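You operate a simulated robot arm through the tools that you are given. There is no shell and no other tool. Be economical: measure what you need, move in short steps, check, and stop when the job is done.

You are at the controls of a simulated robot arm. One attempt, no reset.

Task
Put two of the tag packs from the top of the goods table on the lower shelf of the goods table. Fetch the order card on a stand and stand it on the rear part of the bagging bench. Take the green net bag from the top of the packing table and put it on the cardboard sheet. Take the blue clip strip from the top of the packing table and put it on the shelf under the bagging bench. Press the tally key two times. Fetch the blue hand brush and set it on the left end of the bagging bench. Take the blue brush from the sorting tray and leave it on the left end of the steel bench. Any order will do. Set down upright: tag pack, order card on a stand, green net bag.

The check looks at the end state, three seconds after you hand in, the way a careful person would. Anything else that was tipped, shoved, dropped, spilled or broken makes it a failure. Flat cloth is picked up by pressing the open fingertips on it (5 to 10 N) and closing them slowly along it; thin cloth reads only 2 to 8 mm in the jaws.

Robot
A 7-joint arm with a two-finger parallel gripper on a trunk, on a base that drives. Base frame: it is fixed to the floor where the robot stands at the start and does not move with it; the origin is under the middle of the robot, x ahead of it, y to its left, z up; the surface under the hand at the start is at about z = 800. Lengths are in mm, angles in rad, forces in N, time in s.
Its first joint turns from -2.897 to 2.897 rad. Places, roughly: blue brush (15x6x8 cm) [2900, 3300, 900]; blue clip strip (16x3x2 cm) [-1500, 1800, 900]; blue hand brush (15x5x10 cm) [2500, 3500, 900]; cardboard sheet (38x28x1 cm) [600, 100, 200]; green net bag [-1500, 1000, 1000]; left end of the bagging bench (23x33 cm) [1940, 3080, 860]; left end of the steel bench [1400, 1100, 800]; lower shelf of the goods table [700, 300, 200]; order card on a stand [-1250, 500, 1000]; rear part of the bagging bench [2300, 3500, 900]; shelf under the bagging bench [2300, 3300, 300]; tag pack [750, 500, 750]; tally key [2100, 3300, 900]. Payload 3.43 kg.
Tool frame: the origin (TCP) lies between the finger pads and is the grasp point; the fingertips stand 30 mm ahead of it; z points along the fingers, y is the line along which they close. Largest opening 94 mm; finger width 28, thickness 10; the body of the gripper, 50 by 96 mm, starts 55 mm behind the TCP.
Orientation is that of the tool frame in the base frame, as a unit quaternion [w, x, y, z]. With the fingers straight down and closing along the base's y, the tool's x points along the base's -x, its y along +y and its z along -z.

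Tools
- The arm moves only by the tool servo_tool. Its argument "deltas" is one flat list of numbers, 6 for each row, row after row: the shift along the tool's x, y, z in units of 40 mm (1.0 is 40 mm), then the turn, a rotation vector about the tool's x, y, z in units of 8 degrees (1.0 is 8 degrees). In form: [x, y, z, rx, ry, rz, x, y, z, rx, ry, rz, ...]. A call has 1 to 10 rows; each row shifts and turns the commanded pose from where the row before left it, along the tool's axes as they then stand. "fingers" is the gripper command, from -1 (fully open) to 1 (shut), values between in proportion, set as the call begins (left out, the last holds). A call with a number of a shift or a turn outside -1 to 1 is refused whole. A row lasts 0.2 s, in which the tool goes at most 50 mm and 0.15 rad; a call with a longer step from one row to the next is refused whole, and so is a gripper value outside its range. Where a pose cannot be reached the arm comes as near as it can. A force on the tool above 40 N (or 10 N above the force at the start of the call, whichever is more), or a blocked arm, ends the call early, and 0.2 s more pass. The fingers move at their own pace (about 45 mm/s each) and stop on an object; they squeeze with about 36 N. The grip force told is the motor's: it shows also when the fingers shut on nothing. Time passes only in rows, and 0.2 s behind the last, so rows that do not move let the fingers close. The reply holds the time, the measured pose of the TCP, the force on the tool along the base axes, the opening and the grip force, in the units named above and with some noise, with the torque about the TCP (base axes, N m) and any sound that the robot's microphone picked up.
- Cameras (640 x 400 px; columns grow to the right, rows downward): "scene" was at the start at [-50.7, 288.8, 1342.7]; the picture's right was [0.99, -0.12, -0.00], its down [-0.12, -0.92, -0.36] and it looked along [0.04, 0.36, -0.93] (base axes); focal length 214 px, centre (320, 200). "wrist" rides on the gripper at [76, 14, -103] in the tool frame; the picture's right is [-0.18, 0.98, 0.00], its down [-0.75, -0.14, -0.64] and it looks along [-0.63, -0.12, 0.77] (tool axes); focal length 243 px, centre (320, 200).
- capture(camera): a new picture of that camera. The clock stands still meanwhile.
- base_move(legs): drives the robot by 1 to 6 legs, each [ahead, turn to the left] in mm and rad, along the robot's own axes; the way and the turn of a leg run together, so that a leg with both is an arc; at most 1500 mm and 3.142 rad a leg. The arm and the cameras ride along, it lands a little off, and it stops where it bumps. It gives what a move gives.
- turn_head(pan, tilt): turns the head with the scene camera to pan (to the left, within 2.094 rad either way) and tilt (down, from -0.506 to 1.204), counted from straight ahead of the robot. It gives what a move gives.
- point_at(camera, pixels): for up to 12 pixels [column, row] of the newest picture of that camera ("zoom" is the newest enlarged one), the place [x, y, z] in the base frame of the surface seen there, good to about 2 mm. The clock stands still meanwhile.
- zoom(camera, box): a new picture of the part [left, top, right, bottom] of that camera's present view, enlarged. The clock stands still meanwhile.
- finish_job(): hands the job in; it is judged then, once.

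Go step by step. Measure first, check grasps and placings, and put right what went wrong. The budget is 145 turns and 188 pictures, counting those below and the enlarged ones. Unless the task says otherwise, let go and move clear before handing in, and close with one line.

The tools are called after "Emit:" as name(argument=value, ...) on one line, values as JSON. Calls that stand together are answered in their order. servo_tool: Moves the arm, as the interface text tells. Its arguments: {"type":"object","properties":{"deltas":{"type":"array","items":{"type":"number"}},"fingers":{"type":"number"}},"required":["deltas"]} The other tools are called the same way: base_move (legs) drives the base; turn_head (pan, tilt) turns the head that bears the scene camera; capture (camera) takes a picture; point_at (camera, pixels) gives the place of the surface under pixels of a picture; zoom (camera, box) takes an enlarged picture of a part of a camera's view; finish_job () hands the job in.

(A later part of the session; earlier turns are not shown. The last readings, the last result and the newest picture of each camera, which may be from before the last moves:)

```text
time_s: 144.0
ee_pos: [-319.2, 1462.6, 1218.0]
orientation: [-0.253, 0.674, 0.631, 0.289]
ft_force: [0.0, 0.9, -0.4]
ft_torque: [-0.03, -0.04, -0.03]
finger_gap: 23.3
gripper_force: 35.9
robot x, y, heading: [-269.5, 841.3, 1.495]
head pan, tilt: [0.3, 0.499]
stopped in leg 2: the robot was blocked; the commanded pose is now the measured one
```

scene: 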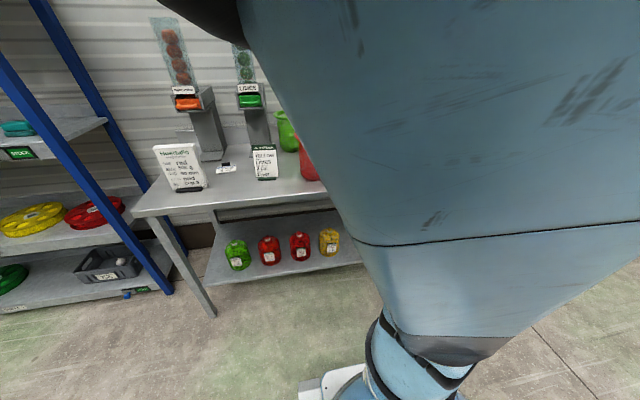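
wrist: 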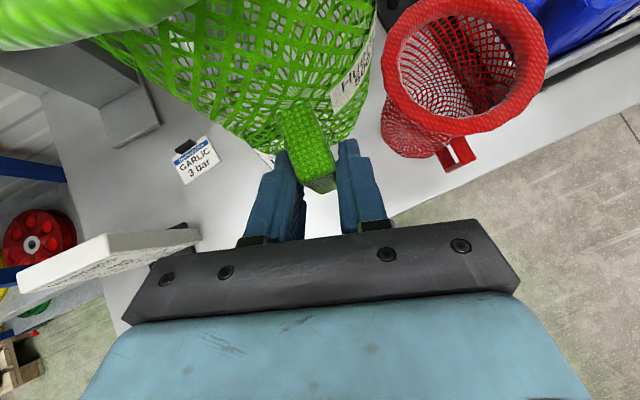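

Emit:
base_move(legs=[[0, -0.27], [-700, 0]])

Emit:
servo_tool(deltas=[-0.85, 0, 0.85, 0, 0, 0, -0.85, 0, 0.85, 0, 0, 0, -0.85, 0, 0.85, 0, 0, 0, -0.85, 0, 0.85, 0, 0, 0])

Emit:
base_move(legs=[[0, -0.6], [0, -0.6]])

```text
time_s: 149.0
ee_pos: [-394.3, 781.4, 1217.2]
orientation: [-0.213, 0.75, 0.538, 0.321]
ft_force: [0.7, -0.3, -0.2]
ft_torque: [-0.03, 0.05, 0.05]
finger_gap: 23.4
gripper_force: 35.7
robot x, y, heading: [-504.5, 165.6, 1.24]
head pan, tilt: [0.3, 0.499]
```

```text
time_s: 150.0
ee_pos: [-387.8, 783.1, 1024.7]
orientation: [-0.214, 0.749, 0.539, 0.32]
ft_force: [-0.2, 0.7, -0.3]
ft_torque: [-0.01, 0.01, 0.02]
finger_gap: 23.2
gripper_force: 35.6
robot x, y, heading: [-505.9, 163.4, 1.247]
head pan, tilt: [0.3, 0.499]
```

```text
time_s: 153.3
ee_pos: [60.7, 450.4, 1026.4]
orientation: [-0.048, 0.911, 0.148, 0.383]
ft_force: [0.4, 0.9, -0.1]
ft_torque: [0.01, -0.02, -0.04]
finger_gap: 23.6
gripper_force: 35.8
robot x, y, heading: [-518.8, 219.5, 0.293]
head pan, tilt: [0.3, 0.499]
stopped in leg 2: the robot was blocked; the commanded pose is now the measured one
```

Emit:
base_move(legs=[[0, -0.29]])

Emit:
turn_head(pan=0.1, tilt=0.6)

Emit:
capture(camera="scene")

Emit:
capture(camera="wrist")

```text
time_s: 154.8
ee_pos: [103.3, 274.6, 1026.0]
orientation: [0.007, 0.922, 0.016, 0.386]
ft_force: [0.1, -0.1, 0.3]
ft_torque: [0.0, 0.0, -0.01]
finger_gap: 23.3
gripper_force: 35.6
robot x, y, heading: [-520.0, 239.1, 0.004]
head pan, tilt: [0.3, 0.499]
```

```text
time_s: 155.5
ee_pos: [103.2, 275.2, 1026.5]
orientation: [0.007, 0.922, 0.016, 0.386]
ft_force: [-0.5, 0.1, 0.0]
ft_torque: [-0.03, 0.04, -0.02]
finger_gap: 23.5
gripper_force: 35.6
robot x, y, heading: [-519.1, 236.3, 0.005]
head pan, tilt: [0.099, 0.6]
```

```text
129 pictures are left
```

scene: 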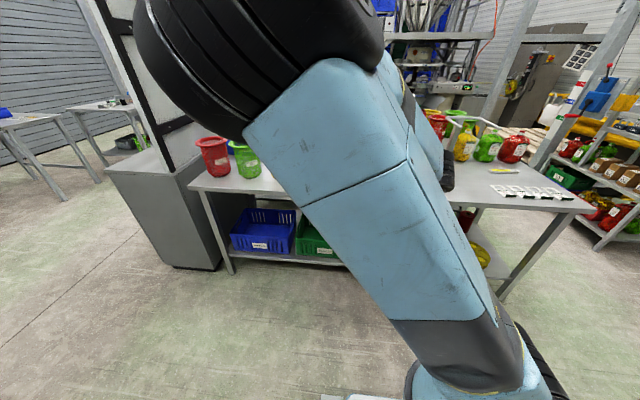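

```text
128 pictures are left
```

wrist: 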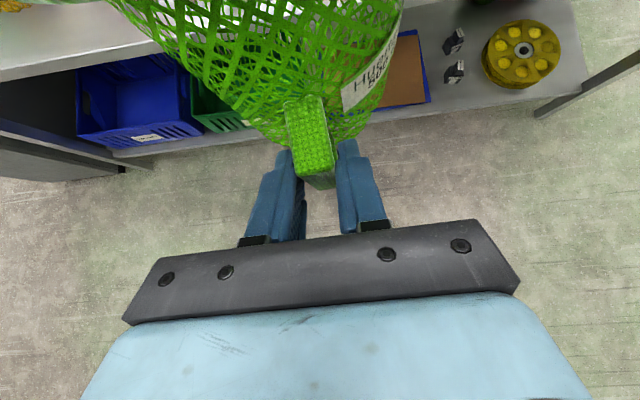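

Emit:
point_at(camera="wrist", pixels=[[295, 105], [318, 100], [310, 165], [325, 180], [310, 135], [220, 40], [330, 110], [250, 120]])

```text
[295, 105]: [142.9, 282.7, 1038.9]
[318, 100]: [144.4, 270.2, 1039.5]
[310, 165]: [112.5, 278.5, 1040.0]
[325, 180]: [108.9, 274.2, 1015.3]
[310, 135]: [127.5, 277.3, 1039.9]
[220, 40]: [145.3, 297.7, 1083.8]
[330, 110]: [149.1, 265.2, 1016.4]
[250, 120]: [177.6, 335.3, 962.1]
```

The bag hangs level (handle top z 1040 both ends). Lower it in front of the shelf and shift right.

Emit:
servo_tool(deltas=[-0.8, 0.35, 0.8, 0, 0, 0, -0.8, 0.35, 0.8, 0, 0, 0, -0.8, 0.35, 0.8, 0, 0, 0, -0.8, 0.35, 0.8, 0, 0, 0, -0.8, 0.35, 0.8, 0, 0, 0, -0.8, 0.35, 0.8, 0, 0, 0, -0.8, 0.35, 0.8, 0, 0, 0, -0.8, 0.35, 0.8, 0, 0, 0, -0.8, 0.35, 0.8, 0, 0, 0, -0.8, 0.35, 0.8, 0, 0, 0])

Emit:
servo_tool(deltas=[-0.8, 0.25, 0.8, 0, 0, 0, -0.8, 0.25, 0.8, 0, 0, 0, -0.8, 0.25, 0.8, 0, 0, 0, -0.7, 0.25, 0.7, 0, 0, 0, 0, 0, 0, 0, 0, 0])

Emit:
capture(camera="wrist")

```text
time_s: 157.7
ee_pos: [143.4, 125.9, 587.7]
orientation: [0.008, 0.922, 0.016, 0.386]
ft_force: [0.3, 0.2, 0.8]
ft_torque: [-0.02, 0.07, 0.02]
finger_gap: 23.5
gripper_force: 35.8
out of reach, approached as far as the arm can: row 1, 2, 3
robot x, y, heading: [-516.7, 235.3, 0.008]
head pan, tilt: [0.099, 0.6]
```

```text
time_s: 158.9
ee_pos: [147.7, 81.6, 412.5]
orientation: [0.007, 0.923, 0.017, 0.385]
ft_force: [1.1, 0.7, 0.0]
ft_torque: [-0.01, 0.02, 0.01]
finger_gap: 23.7
gripper_force: 35.8
robot x, y, heading: [-520.8, 238.0, 0.004]
head pan, tilt: [0.099, 0.6]
```

```text
127 pictures are left
```

wrist: 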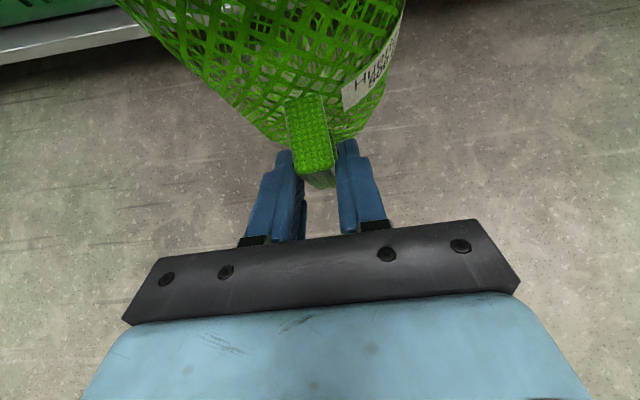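

Emit:
base_move(legs=[[370, 0]])

Emit:
capture(camera="wrist")

Emit:
capture(camera="scene")

```text
time_s: 161.0
ee_pos: [456.8, 87.1, 416.9]
orientation: [0.006, 0.922, 0.018, 0.387]
ft_force: [0.5, -0.4, -0.2]
ft_torque: [-0.04, 0.02, -0.01]
finger_gap: 23.3
gripper_force: 36.3
robot x, y, heading: [-210.9, 236.8, 0.007]
head pan, tilt: [0.099, 0.6]
stopped in leg 1: the robot was blocked; the commanded pose is now the measured one
```

```text
126 pictures are left
```

wrist: 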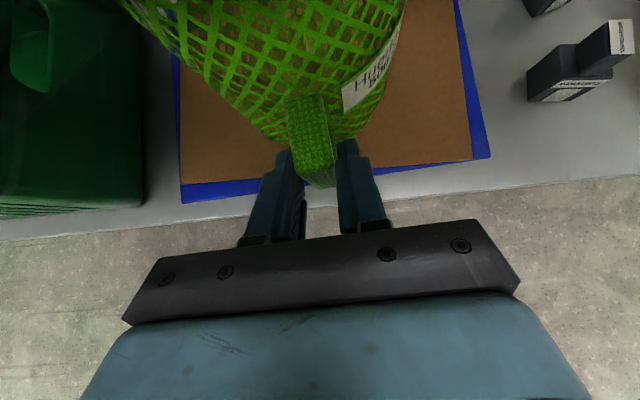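

```text
125 pictures are left
```

scene: 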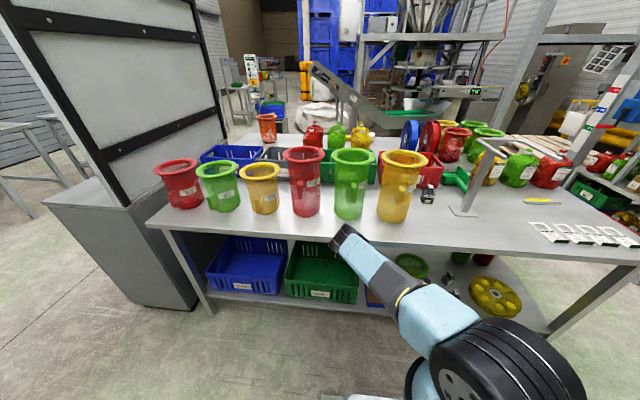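

The elbow reached the table's front edge; back off 70 mm and extend the arm instead.

Emit:
base_move(legs=[[-70, 0]])

Emit:
servo_tool(deltas=[0.5, 0, 0.5, 0, 0, 0, 0.5, 0, 0.5, 0, 0, 0, 0.5, 0, 0.5, 0, 0, 0, 0.5, 0, 0.5, 0, 0, 0, 0.4, 0, 0.4, 0, 0, 0, 0, 0, 0, 0, 0, 0])

Emit:
capture(camera="wrist")

Emit:
capture(camera="scene")

```text
time_s: 162.0
ee_pos: [389.1, 83.7, 413.6]
orientation: [0.007, 0.923, 0.017, 0.384]
ft_force: [0.0, 0.2, -0.9]
ft_torque: [-0.02, 0.01, 0.0]
finger_gap: 23.2
gripper_force: 35.9
robot x, y, heading: [-278.1, 238.1, 0.003]
head pan, tilt: [0.099, 0.6]
```

```text
time_s: 163.4
ee_pos: [522.5, 87.1, 415.2]
orientation: [0.007, 0.923, 0.017, 0.384]
ft_force: [0.0, -0.4, -0.6]
ft_torque: [-0.01, 0.05, 0.0]
finger_gap: 23.3
gripper_force: 36.3
robot x, y, heading: [-277.8, 235.3, 0.002]
head pan, tilt: [0.099, 0.6]
```

```text
124 pictures are left
```

wrist: 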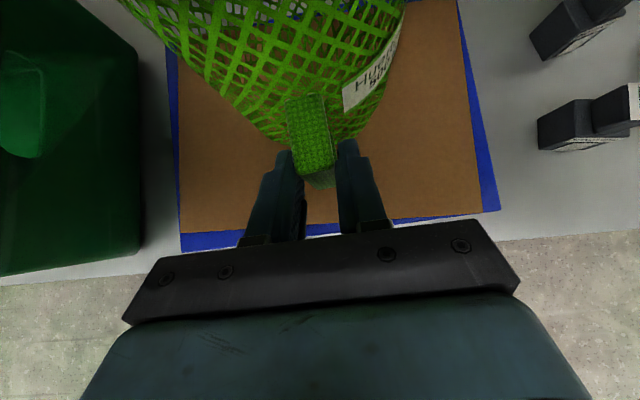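

```text
123 pictures are left
```

scene: 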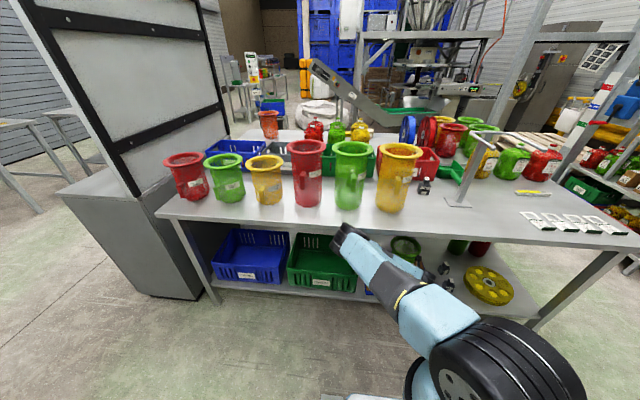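

Emit:
servo_tool(deltas=[-0.38, 0, 0.38, 0, 0, 0, -0.38, 0, 0.38, 0, 0, 0, -0.3, 0, 0.3, 0, 0, 0, 0, 0, 0, 0, 0, 0])

Emit:
capture(camera="scene")

```text
time_s: 164.4
ee_pos: [523.4, 87.1, 353.6]
orientation: [0.007, 0.923, 0.017, 0.385]
ft_force: [0.9, -0.1, 0.1]
ft_torque: [0.0, 0.07, -0.02]
finger_gap: 23.3
gripper_force: 36.0
robot x, y, heading: [-280.9, 236.3, 0.007]
head pan, tilt: [0.099, 0.6]
```

```text
122 pictures are left
```

scene: 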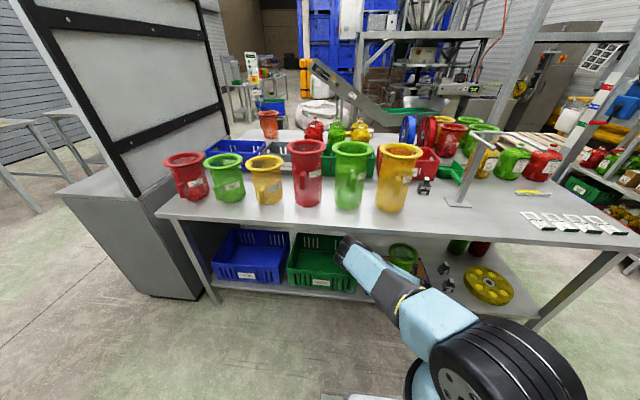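

Elbow is below the table edge now; lower the last few mm in small steps.

Emit:
servo_tool(deltas=[-0.05, 0, 0.05, 0, 0, 0, 0, 0, 0, 0, 0, 0, -0.035, 0, 0.035, 0, 0, 0, 0, 0, 0, 0, 0, 0])

Emit:
capture(camera="wrist")

Emit:
zoom(camera="scene", box=[340, 220, 480, 310])

```text
time_s: 165.4
ee_pos: [523.8, 85.1, 348.3]
orientation: [0.006, 0.923, 0.018, 0.384]
ft_force: [-2.3, -3.2, 8.4]
ft_torque: [0.21, -0.58, -0.21]
finger_gap: 23.5
gripper_force: 36.3
robot x, y, heading: [-277.3, 235.0, 0.006]
head pan, tilt: [0.099, 0.6]
```

```text
121 pictures are left
```

wrist: 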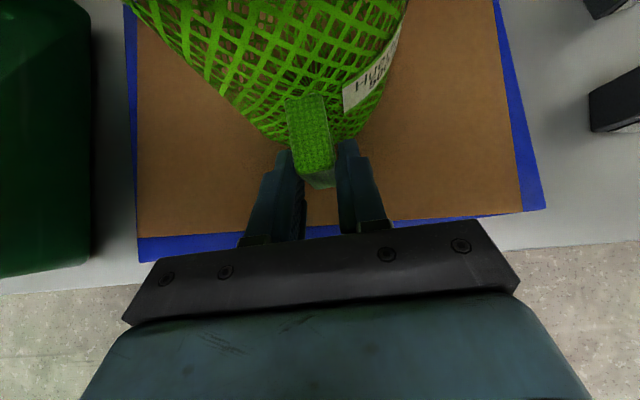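

```text
4.44 times, centred on (410, 265) of scene
```

zoom: 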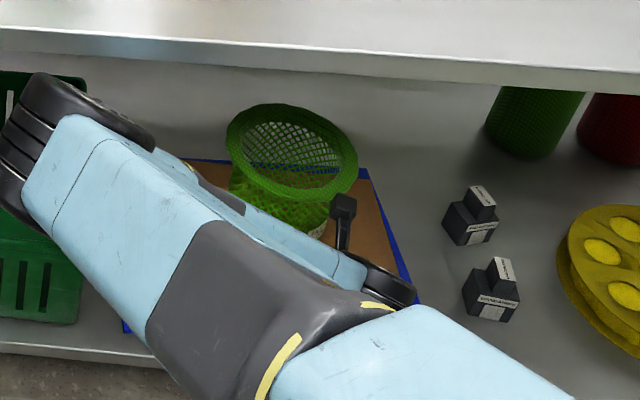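

Contact 8 N: the bag stands on the cardboard. Release and withdraw.

Emit:
servo_tool(deltas=[0, 0, 0, 0, 0, 0, 0, 0, 0, 0, 0, 0, 0, 0, 0, 0, 0, 0], fingers=-0.2)

Emit:
servo_tool(deltas=[0, 0, -0.5, 0, 0, 0, 0, 0, -1, 0, 0, 0, -0.3, 0, -0.7, 0, 0, 0])

Emit:
capture(camera="wrist")

```text
time_s: 166.2
ee_pos: [524.9, 86.1, 348.4]
orientation: [0.007, 0.923, 0.017, 0.384]
ft_force: [-0.1, 1.1, 0.2]
ft_torque: [0.03, 0.05, 0.0]
finger_gap: 56.3
gripper_force: 0.0
robot x, y, heading: [-279.5, 236.3, 0.007]
head pan, tilt: [0.099, 0.6]
```

```text
time_s: 167.0
ee_pos: [452.2, 86.4, 404.3]
orientation: [0.007, 0.923, 0.017, 0.383]
ft_force: [0.1, -0.6, -0.7]
ft_torque: [0.02, 0.0, 0.01]
finger_gap: 56.4
gripper_force: 0.1
robot x, y, heading: [-277.2, 238.4, 0.01]
head pan, tilt: [0.099, 0.6]
```

```text
119 pictures are left
```

wrist: 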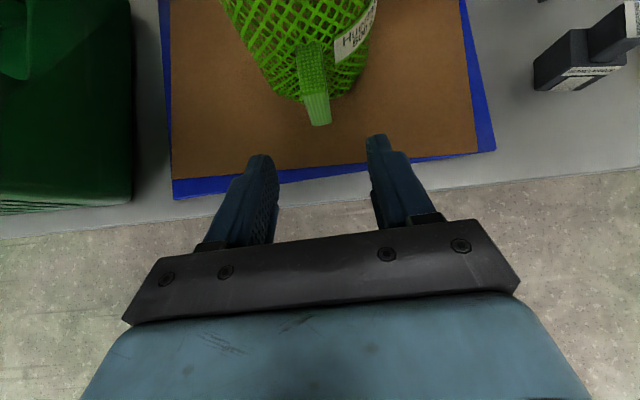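

The bag stands upright on the cardboard. Back out, raise, and turn around toward the packing table.

Emit:
base_move(legs=[[-170, 0]])

Emit:
servo_tool(deltas=[0.8, -0.3, -0.85, 0, 0, 0, 0.8, -0.3, -0.85, 0, 0, 0, 0.8, -0.3, -0.85, 0, 0, 0, 0.8, -0.3, -0.85, 0, 0, 0, 0.8, -0.3, -0.85, 0, 0, 0, 0.8, -0.3, -0.85, 0, 0, 0, 0.8, -0.3, -0.85, 0, 0, 0, 0.8, -0.3, -0.85, 0, 0, 0, 0.8, -0.3, -0.85, 0, 0, 0, 0.8, -0.3, -0.85, 0, 0, 0])

Emit:
servo_tool(deltas=[0.7, 0, -0.95, 0, 0, 0, 0.7, 0, -0.95, 0, 0, 0, 0.7, 0, -0.95, 0, 0, 0, 0.7, 0, -0.95, 0, 0, 0, 0.7, 0, -0.95, 0, 0, 0], fingers=-1)

Emit:
capture(camera="scene")

Emit:
base_move(legs=[[0, 0.7], [0, 0.7], [0, 0.7], [0, 0.75]])

```text
time_s: 168.4
ee_pos: [282.2, 81.8, 402.7]
orientation: [0.008, 0.923, 0.015, 0.384]
ft_force: [-0.5, 0.5, 0.1]
ft_torque: [0.02, -0.02, -0.04]
finger_gap: 56.5
gripper_force: 0.2
robot x, y, heading: [-449.9, 238.3, 0.001]
head pan, tilt: [0.099, 0.6]
```

```text
time_s: 170.7
ee_pos: [264.1, 215.1, 869.9]
orientation: [0.008, 0.923, 0.015, 0.383]
ft_force: [0.8, 1.5, -0.4]
ft_torque: [0.02, 0.01, -0.02]
finger_gap: 56.3
gripper_force: 0.0
robot x, y, heading: [-452.8, 235.1, 0.002]
head pan, tilt: [0.099, 0.6]
```

```text
time_s: 172.1
ee_pos: [227.8, 247.8, 1101.0]
orientation: [-0.002, 0.923, 0.04, 0.383]
ft_force: [0.1, 1.0, -0.5]
ft_torque: [-0.05, 0.06, -0.05]
finger_gap: 94.0
gripper_force: 0.1
robot x, y, heading: [-449.5, 236.6, -0.002]
head pan, tilt: [0.099, 0.6]
stopped in row 5: the arm was blocked; the commanded pose is now the measured one
```

```text
118 pictures are left
```

scene: 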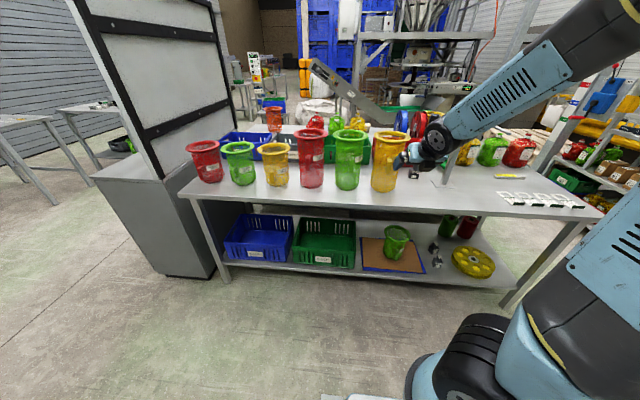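

```text
time_s: 173.8
ee_pos: [164.2, 515.1, 1102.2]
orientation: [-0.082, 0.895, 0.228, 0.374]
ft_force: [0.3, 0.2, 0.1]
ft_torque: [0.0, 0.02, -0.03]
finger_gap: 93.9
gripper_force: 0.1
robot x, y, heading: [-438.9, 214.0, 0.417]
head pan, tilt: [0.099, 0.6]
stopped in leg 1: the robot was blocked; the commanded pose is now the measured one
```

The bag, packs all stand fine in the scene view (395,240). I'll point the tool down for the card and continue turning.

Emit:
servo_tool(deltas=[0, 0, 0, 0, -0.94, 0, 0, 0, 0, 0, -0.94, 0, 0, 0, 0, 0, -0.94, 0, 0, 0, 0, 0, -0.94, 0, 0, 0, 0, 0, -0.94, 0, 0, 0, 0, 0, -0.94, 0])

Emit:
servo_tool(deltas=[-1, 0, 0, 0, 0, 0, -1, 0, 0, 0, 0, 0])

Emit:
base_move(legs=[[0, 0.9], [0, 0.9], [0, 0.92]])

```text
time_s: 175.2
ee_pos: [164.4, 515.7, 1102.6]
orientation: [0.014, 0.971, 0.24, 0.002]
ft_force: [-3.3, 7.6, 0.1]
ft_torque: [-0.55, -0.25, 0.02]
finger_gap: 93.9
gripper_force: 0.1
robot x, y, heading: [-444.8, 211.2, 0.418]
head pan, tilt: [0.099, 0.6]
```

```text
time_s: 175.8
ee_pos: [95.3, 477.7, 1100.8]
orientation: [0.013, 0.97, 0.242, 0.002]
ft_force: [-0.1, 0.0, 0.0]
ft_torque: [-0.04, 0.02, -0.03]
finger_gap: 93.7
gripper_force: 0.1
robot x, y, heading: [-439.6, 215.2, 0.417]
head pan, tilt: [0.099, 0.6]
```

```text
time_s: 179.1
ee_pos: [-297.4, 798.3, 1102.7]
orientation: [0.01, 0.777, 0.629, 0.009]
ft_force: [0.3, -0.2, 0.2]
ft_torque: [0.03, 0.05, 0.01]
finger_gap: 93.9
gripper_force: 0.1
robot x, y, heading: [-382.8, 199.9, 1.292]
head pan, tilt: [0.099, 0.6]
stopped in leg 2: the robot was blocked; the commanded pose is now the measured one
```

Emit:
base_move(legs=[[0, 1.85]])

```text
time_s: 182.2
ee_pos: [-821.2, 617.6, 1102.4]
orientation: [0.006, 0.4, 0.916, 0.011]
ft_force: [1.4, 0.1, -0.7]
ft_torque: [0.0, 0.05, -0.02]
finger_gap: 94.1
gripper_force: 0.1
robot x, y, heading: [-330.6, 234.6, 2.287]
head pan, tilt: [0.099, 0.6]
stopped in leg 1: the robot was blocked; the commanded pose is now the measured one
```

Emit:
base_move(legs=[[0, 0.6]])

Emit:
turn_head(pan=0.0, tilt=0.6)

Emit:
capture(camera="scene")

Emit:
capture(camera="wrist")

```text
time_s: 184.8
ee_pos: [-952.9, 280.2, 1103.1]
orientation: [0.003, 0.115, 0.993, 0.013]
ft_force: [0.4, -0.1, -0.3]
ft_torque: [0.0, 0.06, 0.0]
finger_gap: 94.1
gripper_force: 0.1
robot x, y, heading: [-324.5, 278.5, 2.88]
head pan, tilt: [0.099, 0.6]
stopped in leg 1: the robot was blocked; the commanded pose is now the measured one
```

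```text
time_s: 185.4
ee_pos: [-952.4, 280.6, 1103.6]
orientation: [0.003, 0.115, 0.993, 0.013]
ft_force: [1.0, 0.3, 0.0]
ft_torque: [-0.03, -0.01, 0.01]
finger_gap: 94.2
gripper_force: 0.1
robot x, y, heading: [-322.6, 280.3, 2.882]
head pan, tilt: [0.0, 0.6]
```

```text
117 pictures are left
```

scene: 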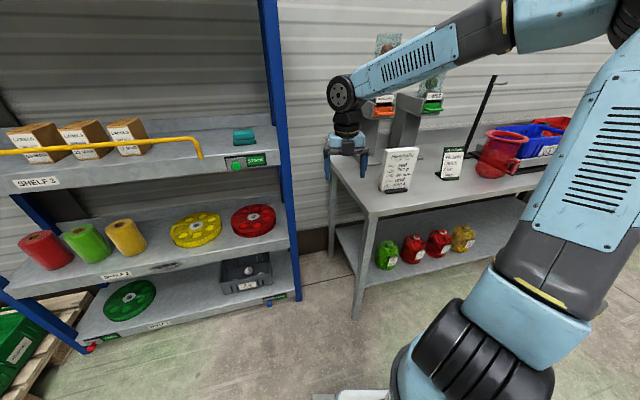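

```text
116 pictures are left
```

wrist: 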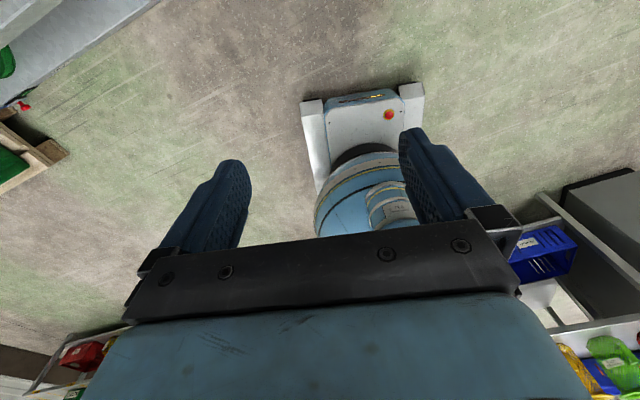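

Emit:
zoom(camera="scene", box=[360, 130, 480, 210])

```text
5.00 times, centred on (420, 170) of scene
```

zoom: 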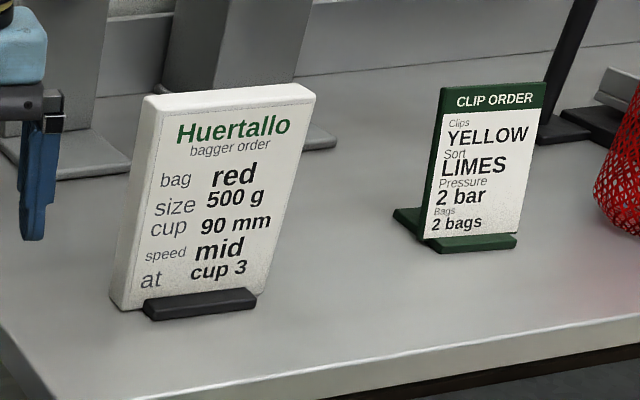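

Emit:
point_at(camera="zoom", pixels=[[146, 98], [312, 97], [302, 86], [160, 96], [115, 300], [262, 290], [150, 310], [250, 298], [148, 130], [300, 110], [130, 290], [230, 180]])

```text
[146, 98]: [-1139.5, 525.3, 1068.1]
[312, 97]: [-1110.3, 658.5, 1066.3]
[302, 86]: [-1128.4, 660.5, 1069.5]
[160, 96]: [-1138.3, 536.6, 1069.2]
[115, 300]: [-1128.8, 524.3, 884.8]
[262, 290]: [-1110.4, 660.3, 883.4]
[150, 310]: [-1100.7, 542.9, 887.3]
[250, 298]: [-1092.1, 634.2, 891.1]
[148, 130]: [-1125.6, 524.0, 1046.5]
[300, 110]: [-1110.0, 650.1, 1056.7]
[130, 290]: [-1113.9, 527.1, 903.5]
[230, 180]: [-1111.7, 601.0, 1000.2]
```

The bagger card is an upright board, centre ≈(-1124,592), top z 1068, ~25 thick. Rotate the tool ~81° to pinch its thickness and move above.

Emit:
servo_tool(deltas=[0, 0, -0.5, 0, 0, 1, 0, 0, -0.5, 0, 0, 1, 0, 0, -0.3, 0, 0, 1, 0, 0, 0, 0, 0, 1, 0, 0, 0, 0, 0, 1, 0, 0, 0, 0, 0, 1, 0, 0, 0, 0, 0, 1, 0, 0, 0, 0, 0, 1, 0, 0, 0, 0, 0, 1, 0, 0, 0, 0, 0, 1])

Emit:
servo_tool(deltas=[0.935, -0.605, 0, 0, 0, 0, 0.935, -0.605, 0, 0, 0, 0, 0.935, -0.605, 0, 0, 0, 0, 0.935, -0.605, 0, 0, 0, 0, 0.935, -0.605, 0, 0, 0, 0, 0.935, -0.605, 0, 0, 0, 0, 0, 0, 0, 0, 0, 0])

Emit:
capture(camera="wrist")

```text
time_s: 187.6
ee_pos: [-954.2, 279.2, 1156.0]
orientation: [-0.007, 0.728, 0.686, 0.012]
ft_force: [-0.1, 0.1, 0.8]
ft_torque: [-0.01, 0.03, 0.0]
finger_gap: 93.9
gripper_force: 0.0
robot x, y, heading: [-326.0, 280.7, 2.88]
head pan, tilt: [0.0, 0.6]
```

```text
time_s: 189.2
ee_pos: [-1088.1, 509.3, 1161.3]
orientation: [-0.007, 0.727, 0.687, 0.013]
ft_force: [0.3, 0.4, 0.2]
ft_torque: [0.0, -0.01, -0.02]
finger_gap: 93.8
gripper_force: 0.0
robot x, y, heading: [-324.7, 280.3, 2.882]
head pan, tilt: [0.0, 0.6]
```

```text
114 pictures are left
```

wrist: 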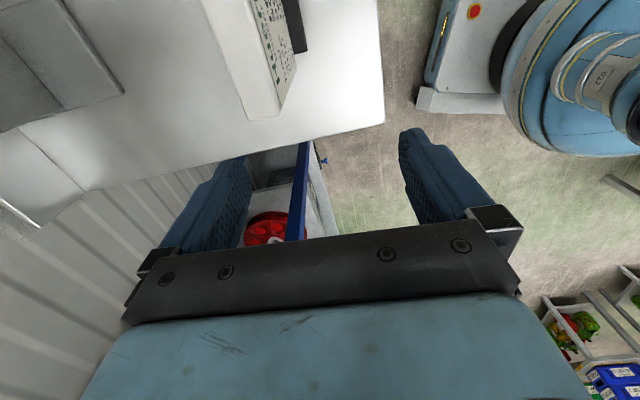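

Emit:
servo_tool(deltas=[1, -0.5, 0, 0, 0, 0, 1, -0.5, 0, 0, 0, 0, 0, 0, 0, 0, 0, 0])

Emit:
capture(camera="wrist")

Emit:
zoom(camera="scene", box=[340, 90, 480, 210])

```text
time_s: 190.0
ee_pos: [-1125.3, 593.5, 1163.9]
orientation: [-0.005, 0.727, 0.687, 0.012]
ft_force: [-0.4, -1.1, 0.6]
ft_torque: [0.0, 0.0, 0.01]
finger_gap: 93.8
gripper_force: 0.1
robot x, y, heading: [-324.3, 280.0, 2.884]
head pan, tilt: [0.0, 0.6]
```

```text
113 pictures are left
```

wrist: 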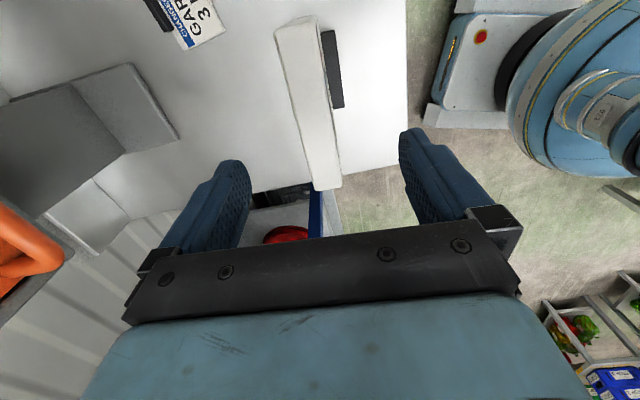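

```text
3.33 times, centred on (410, 150) of scene
```

zoom: 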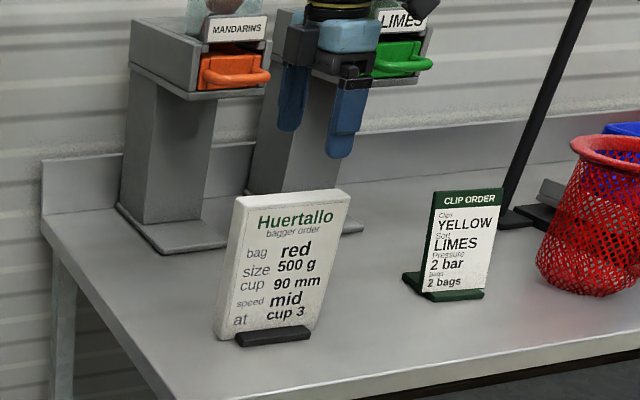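

Emit:
point_at(camera="wrist", pixels=[[318, 175], [338, 172], [298, 100], [322, 100], [285, 35], [308, 35]])

```text
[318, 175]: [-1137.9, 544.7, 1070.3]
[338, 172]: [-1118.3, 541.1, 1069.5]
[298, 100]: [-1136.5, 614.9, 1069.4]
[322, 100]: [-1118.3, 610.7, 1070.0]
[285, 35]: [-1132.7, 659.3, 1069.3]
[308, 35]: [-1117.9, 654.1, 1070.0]
```

Emit:
servo_tool(deltas=[0, -0.08, 0.8, 0, 0, 0, 0, 0, 0.8, 0, 0, 0, 0, 0, 0.8, 0, 0, 0, 0, 0, 0.7, 0, 0, 0, 0, 0, 0, 0, 0, 0])

Emit:
servo_tool(deltas=[0, 0, 0, 0, 0, 0, 0, 0, 0, 0, 0, 0, 0, 0, 0, 0, 0, 0, 0, 0, 0, 0, 0, 0], fingers=1)

Emit:
servo_tool(deltas=[0, 0, -0.3, 0, 0, 0, 0, 0, -0.7, 0, 0, 0, 0, 0, 0, 0, 0, 0])

Emit:
zoom(camera="scene", box=[340, 90, 480, 210])

```text
time_s: 191.2
ee_pos: [-1122.4, 598.2, 1036.0]
orientation: [-0.007, 0.726, 0.687, 0.012]
ft_force: [-0.1, 0.6, 0.4]
ft_torque: [-0.01, 0.03, -0.01]
finger_gap: 93.9
gripper_force: 0.0
robot x, y, heading: [-324.3, 279.7, 2.885]
head pan, tilt: [0.0, 0.6]
```

```text
time_s: 192.2
ee_pos: [-1122.7, 598.7, 1037.9]
orientation: [-0.006, 0.726, 0.687, 0.012]
ft_force: [-0.9, 0.6, 0.0]
ft_torque: [0.16, 0.15, 0.06]
finger_gap: 34.4
gripper_force: 26.7
robot x, y, heading: [-323.5, 278.6, 2.882]
head pan, tilt: [0.0, 0.6]
```

```text
time_s: 193.0
ee_pos: [-1124.2, 595.3, 1078.9]
orientation: [-0.006, 0.726, 0.687, 0.013]
ft_force: [0.2, -0.3, -3.5]
ft_torque: [0.03, 0.01, 0.05]
finger_gap: 34.1
gripper_force: 35.7
robot x, y, heading: [-322.4, 278.5, 2.883]
head pan, tilt: [0.0, 0.6]
```

```text
3.33 times, centred on (410, 150) of scene
```

zoom: 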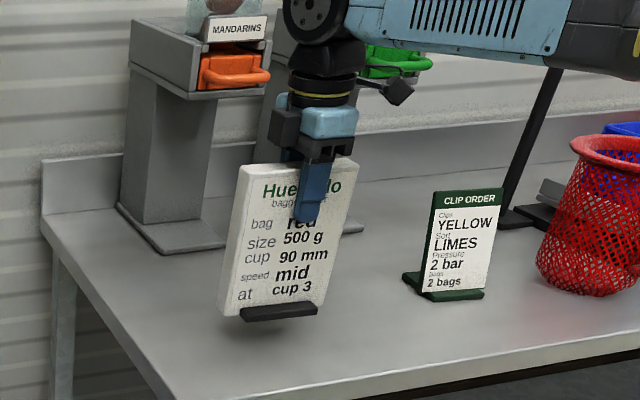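

Card lifted (3.5 N). Raise, retract, back off and turn to +y to find the way to the bagging bench.

Emit:
servo_tool(deltas=[0, 0, -1, 0, 0, 0, 0, 0, -1, 0, 0, 0, 0, 0, -0.5, 0, 0, 0])

Emit:
base_move(legs=[[-150, 0]])

Emit:
servo_tool(deltas=[-0.3, 0.95, 0, 0, 0, 0, -0.3, 0.95, 0, 0, 0, 0, -0.3, 0.95, 0, 0, 0, 0, -0.3, 0.95, 0, 0, 0, 0, -0.3, 0.95, 0, 0, 0, 0, -0.3, 0.95, 0, 0, 0, 0])

Emit:
base_move(legs=[[0, -1.25]])

```text
time_s: 193.8
ee_pos: [-1125.3, 597.5, 1176.9]
orientation: [-0.006, 0.727, 0.687, 0.012]
ft_force: [0.5, 0.0, -3.7]
ft_torque: [0.01, 0.02, -0.01]
finger_gap: 34.4
gripper_force: 35.9
robot x, y, heading: [-325.5, 278.3, 2.885]
head pan, tilt: [0.0, 0.6]
```

```text
time_s: 195.2
ee_pos: [-983.4, 559.1, 1177.6]
orientation: [-0.006, 0.727, 0.687, 0.012]
ft_force: [0.2, -1.2, -3.7]
ft_torque: [0.01, -0.01, 0.01]
finger_gap: 34.3
gripper_force: 36.2
robot x, y, heading: [-179.5, 243.4, 2.881]
head pan, tilt: [0.0, 0.6]
```

```text
time_s: 196.6
ee_pos: [-760.1, 473.8, 1178.8]
orientation: [-0.006, 0.726, 0.687, 0.013]
ft_force: [0.3, 0.9, -4.1]
ft_torque: [0.03, -0.03, 0.01]
finger_gap: 34.1
gripper_force: 36.4
robot x, y, heading: [-180.5, 239.5, 2.882]
head pan, tilt: [0.0, 0.6]
```

```text
time_s: 200.5
ee_pos: [-114.3, 863.6, 1180.0]
orientation: [0.002, 0.994, 0.108, 0.012]
ft_force: [-0.6, -0.8, -2.9]
ft_torque: [0.03, -0.03, 0.03]
finger_gap: 34.5
gripper_force: 35.8
robot x, y, heading: [-263.7, 241.7, 1.582]
head pan, tilt: [0.0, 0.6]
```

Emit:
base_move(legs=[[1300, 0]])

Emit:
turn_head(pan=-0.9, tilt=0.35)

Emit:
capture(camera="scene")

Emit:
turn_head(pan=0.9, tilt=0.45)

Emit:
capture(camera="scene")

```text
time_s: 207.2
ee_pos: [-132.9, 2160.0, 1180.3]
orientation: [0.002, 0.994, 0.107, 0.013]
ft_force: [-0.9, 0.1, -3.2]
ft_torque: [0.03, -0.04, -0.01]
finger_gap: 33.9
gripper_force: 36.1
robot x, y, heading: [-285.0, 1539.9, 1.587]
head pan, tilt: [0.0, 0.6]
```

```text
time_s: 208.4
ee_pos: [-132.6, 2160.7, 1179.9]
orientation: [0.002, 0.994, 0.108, 0.013]
ft_force: [-0.1, 0.4, -3.1]
ft_torque: [0.03, -0.06, 0.0]
finger_gap: 34.3
gripper_force: 36.0
robot x, y, heading: [-282.6, 1541.4, 1.585]
head pan, tilt: [-0.901, 0.351]
```

```text
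110 pictures are left
```

scene: 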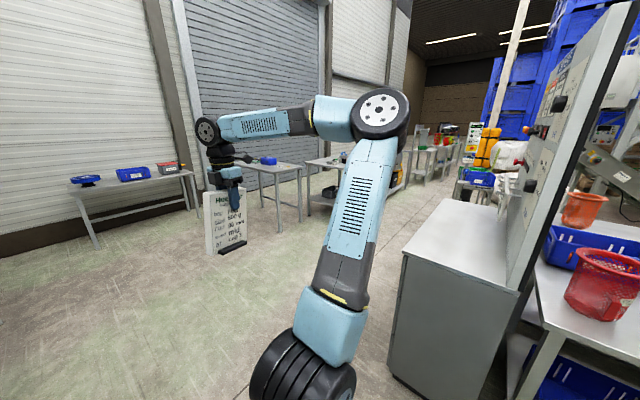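

```text
time_s: 210.2
ee_pos: [-133.0, 2160.2, 1180.9]
orientation: [0.002, 0.994, 0.108, 0.012]
ft_force: [0.1, 0.4, -4.0]
ft_torque: [0.02, -0.06, 0.02]
finger_gap: 34.2
gripper_force: 36.1
robot x, y, heading: [-279.9, 1537.6, 1.581]
head pan, tilt: [0.901, 0.45]
```

```text
109 pictures are left
```

scene: 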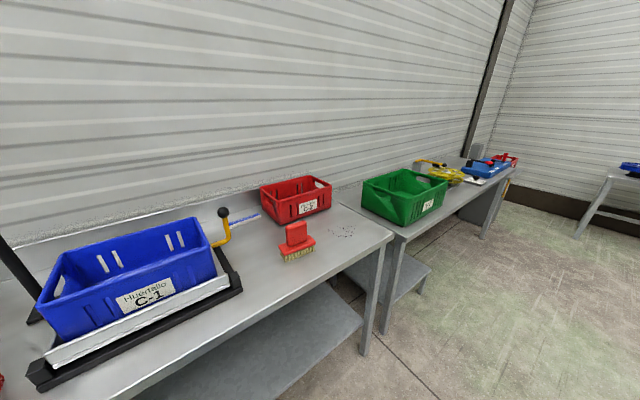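

A blue strip is visible at (245,218) behind C-1. Measure it now.

Emit:
zoom(camera="scene", box=[200, 170, 330, 260])

Emit:
point_at(camera="zoom", pixels=[[160, 245], [200, 235], [240, 228], [285, 215], [220, 240], [150, 200], [130, 310], [340, 225], [300, 170], [120, 160]])

Emit:
turn_head(pan=-1.1, tilt=0.3)

Emit:
zoom(camera="scene", box=[150, 90, 400, 250])

```text
4.44 times, centred on (265, 215) of scene
```

zoom: 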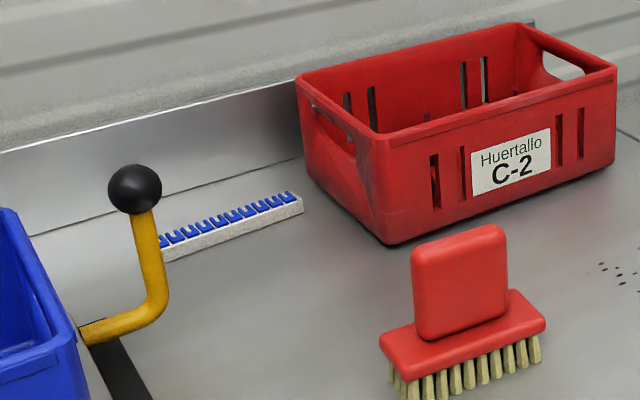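

```text
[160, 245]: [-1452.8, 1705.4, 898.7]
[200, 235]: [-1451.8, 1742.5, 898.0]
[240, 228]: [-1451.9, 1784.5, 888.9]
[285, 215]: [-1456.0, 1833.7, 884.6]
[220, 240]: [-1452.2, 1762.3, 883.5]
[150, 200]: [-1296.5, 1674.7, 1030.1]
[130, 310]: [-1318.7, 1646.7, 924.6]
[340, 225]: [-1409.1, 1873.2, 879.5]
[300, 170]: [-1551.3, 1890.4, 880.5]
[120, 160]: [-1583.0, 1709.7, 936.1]
```

```text
time_s: 212.1
ee_pos: [-133.4, 2160.7, 1179.8]
orientation: [0.002, 0.994, 0.107, 0.013]
ft_force: [0.9, 0.4, -2.8]
ft_torque: [0.03, -0.09, -0.01]
finger_gap: 34.0
gripper_force: 36.3
robot x, y, heading: [-282.1, 1536.3, 1.586]
head pan, tilt: [-1.1, 0.3]
```

```text
2.50 times, centred on (275, 170) of scene
```

zoom: 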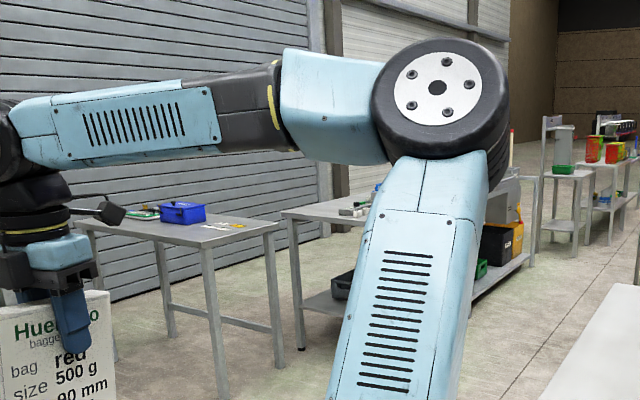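

Emit:
capture(camera="scene")

Emit:
point_at(camera="scene", pixels=[[217, 189], [262, 180], [265, 173], [270, 230], [368, 195], [350, 200], [355, 190], [390, 180], [220, 165], [400, 205], [240, 250]])

```text
106 pictures are left
```

scene: 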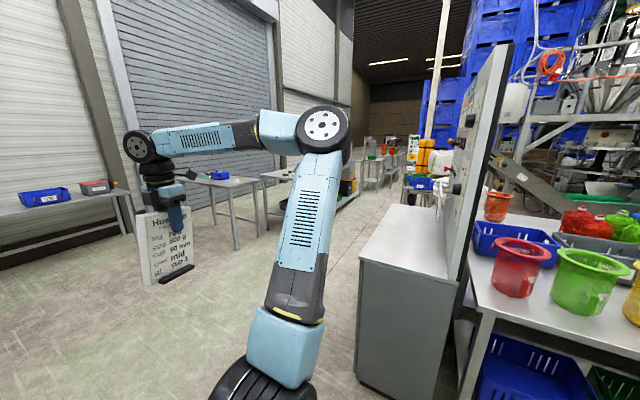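

```text
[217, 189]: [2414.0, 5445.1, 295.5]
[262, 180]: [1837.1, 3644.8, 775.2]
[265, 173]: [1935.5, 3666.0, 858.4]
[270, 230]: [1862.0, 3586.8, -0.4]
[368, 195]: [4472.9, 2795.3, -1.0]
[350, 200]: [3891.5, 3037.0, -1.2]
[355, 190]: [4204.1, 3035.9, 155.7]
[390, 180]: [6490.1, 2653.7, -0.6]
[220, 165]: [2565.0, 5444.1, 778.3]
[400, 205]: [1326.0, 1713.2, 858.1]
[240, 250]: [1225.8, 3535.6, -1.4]
```

Drive on toward the bagging bench region and look again.

Emit:
base_move(legs=[[650, 0], [0, -1.3], [700, 0]])

Emit:
turn_head(pan=0.1, tilt=0.35)

Emit:
capture(camera="scene")

```text
time_s: 223.0
ee_pos: [1028.8, 2385.5, 1179.7]
orientation: [0.009, 0.844, -0.536, 0.009]
ft_force: [-0.1, 1.1, -3.8]
ft_torque: [-0.11, -0.09, -0.04]
finger_gap: 34.5
gripper_force: 36.1
robot x, y, heading: [379.0, 2446.0, 0.256]
head pan, tilt: [-1.1, 0.3]
```

```text
time_s: 224.4
ee_pos: [1030.1, 2385.5, 1180.8]
orientation: [0.009, 0.845, -0.535, 0.008]
ft_force: [0.2, -0.5, -3.8]
ft_torque: [-0.12, -0.04, -0.01]
finger_gap: 34.1
gripper_force: 36.3
robot x, y, heading: [379.0, 2442.3, 0.266]
head pan, tilt: [0.099, 0.351]
```

```text
105 pictures are left
```

scene: 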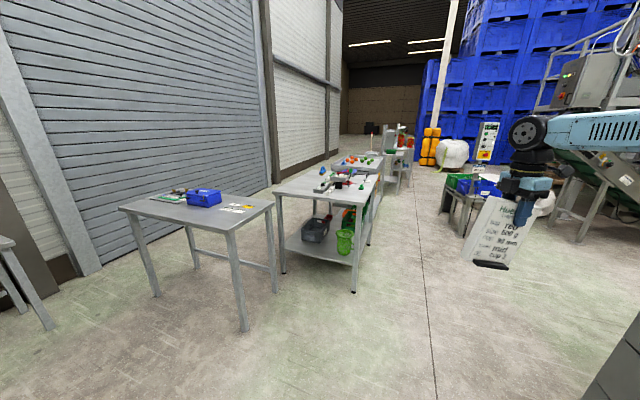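

Emit:
zoom(camera="scene", box=[260, 130, 420, 300])

Emit:
point_at(camera="scene", pixels=[[276, 188], [356, 201], [378, 175], [318, 168], [340, 185], [356, 260], [346, 240], [300, 245], [335, 160], [380, 160], [344, 175], [320, 188]])

Emit:
zoom(camera="scene", box=[450, 160, 570, 280])

```text
2.35 times, centred on (340, 215) of scene
```

zoom: 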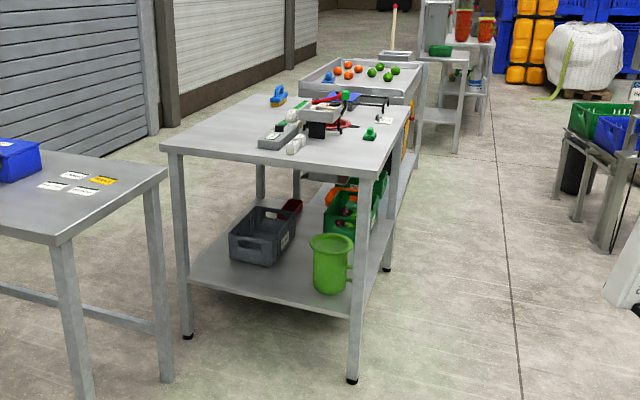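

```text
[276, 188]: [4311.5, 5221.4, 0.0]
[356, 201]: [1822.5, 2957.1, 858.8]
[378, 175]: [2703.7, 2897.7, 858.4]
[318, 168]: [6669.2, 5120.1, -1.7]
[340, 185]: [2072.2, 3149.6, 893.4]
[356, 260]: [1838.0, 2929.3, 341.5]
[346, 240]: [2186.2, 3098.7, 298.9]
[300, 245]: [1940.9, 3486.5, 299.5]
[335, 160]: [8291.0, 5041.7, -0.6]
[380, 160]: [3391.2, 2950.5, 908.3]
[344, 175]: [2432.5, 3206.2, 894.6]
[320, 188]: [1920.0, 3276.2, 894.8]
```

```text
3.33 times, centred on (510, 220) of scene
```

zoom: 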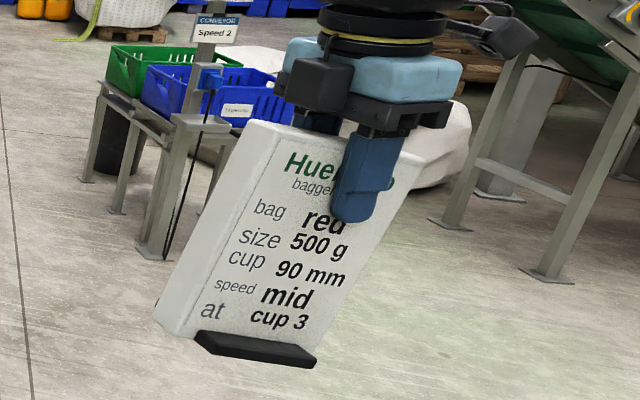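

Emit:
point_at(camera="scene", pixels=[[465, 235], [445, 210], [482, 185], [540, 210], [585, 240], [460, 185], [430, 300], [360, 290], [246, 328]])

```text
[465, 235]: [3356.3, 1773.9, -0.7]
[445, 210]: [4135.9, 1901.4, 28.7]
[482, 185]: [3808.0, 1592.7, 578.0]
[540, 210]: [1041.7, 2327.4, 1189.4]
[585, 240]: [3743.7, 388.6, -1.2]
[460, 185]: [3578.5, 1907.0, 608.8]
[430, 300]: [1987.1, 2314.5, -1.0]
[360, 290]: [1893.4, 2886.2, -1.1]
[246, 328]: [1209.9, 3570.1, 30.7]
```

The bench spans x≈1822–2750, y≈2950–3645, z 858. Drive in front of it.

Emit:
base_move(legs=[[0, -0.24], [1300, 0], [450, 0]])

Emit:
base_move(legs=[[0, 1.55]])

Emit:
turn_head(pan=0.2, tilt=0.75)

Emit:
capture(camera="scene")

```text
time_s: 234.2
ee_pos: [2743.3, 2310.9, 1179.8]
orientation: [0.009, 0.782, -0.623, 0.007]
ft_force: [0.8, 0.4, -3.2]
ft_torque: [-0.09, -0.01, 0.0]
finger_gap: 34.1
gripper_force: 36.3
robot x, y, heading: [2124.8, 2504.4, 0.044]
head pan, tilt: [0.099, 0.351]
```

```text
time_s: 238.6
ee_pos: [2351.4, 3120.6, 1182.0]
orientation: [0.003, 0.997, 0.081, 0.013]
ft_force: [0.0, 0.0, -3.1]
ft_torque: [0.02, -0.06, -0.02]
finger_gap: 34.2
gripper_force: 36.0
robot x, y, heading: [2217.8, 2504.4, 1.584]
head pan, tilt: [0.099, 0.351]
stopped in leg 1: the robot was blocked; the commanded pose is now the measured one
```

```text
time_s: 239.5
ee_pos: [2352.4, 3121.7, 1181.8]
orientation: [0.004, 0.997, 0.081, 0.012]
ft_force: [0.5, 0.8, -4.2]
ft_torque: [-0.03, -0.04, 0.01]
finger_gap: 34.2
gripper_force: 36.3
robot x, y, heading: [2217.9, 2507.2, 1.589]
head pan, tilt: [0.201, 0.75]
```

```text
102 pictures are left
```

scene: 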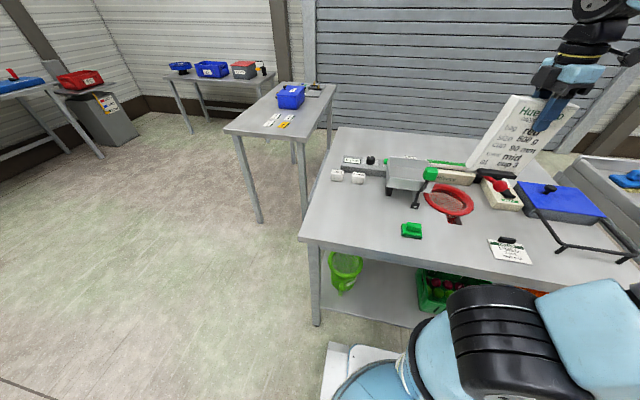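

Emit:
turn_head(pan=-0.25, tilt=0.75)

Emit:
capture(camera="scene")

Emit:
zoom(camera="scene", box=[220, 90, 420, 220])

Emit:
capture(camera="wrist")

```text
time_s: 240.4
ee_pos: [2353.6, 3121.2, 1182.3]
orientation: [0.003, 0.997, 0.081, 0.012]
ft_force: [-0.3, -0.4, -2.7]
ft_torque: [0.0, -0.07, 0.0]
finger_gap: 34.1
gripper_force: 36.0
robot x, y, heading: [2219.6, 2509.8, 1.588]
head pan, tilt: [-0.25, 0.75]
```

```text
101 pictures are left
```

scene: 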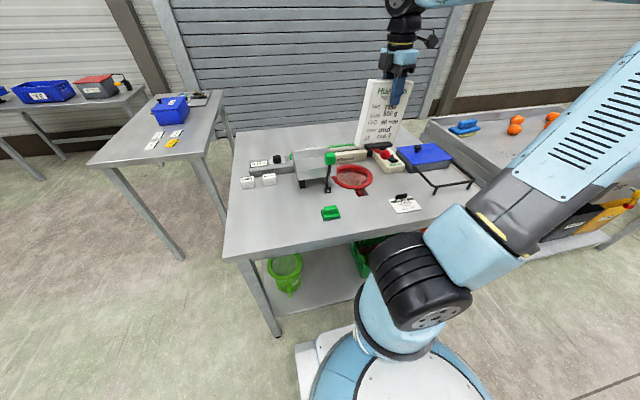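

```text
3.08 times, centred on (320, 155) of scene
```

zoom: 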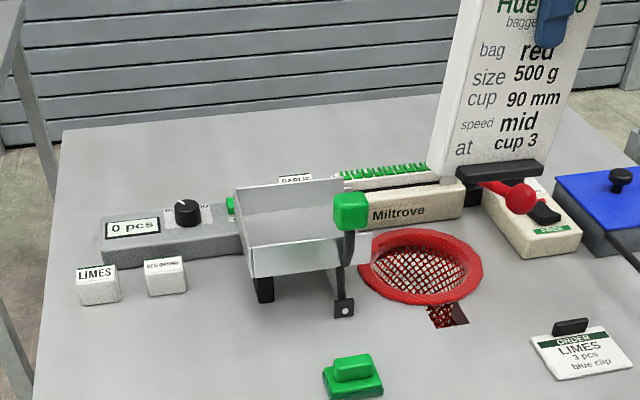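

```text
99 pictures are left
```

wrist: 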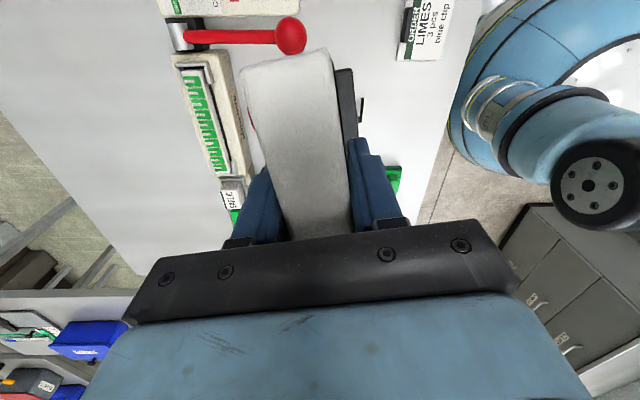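

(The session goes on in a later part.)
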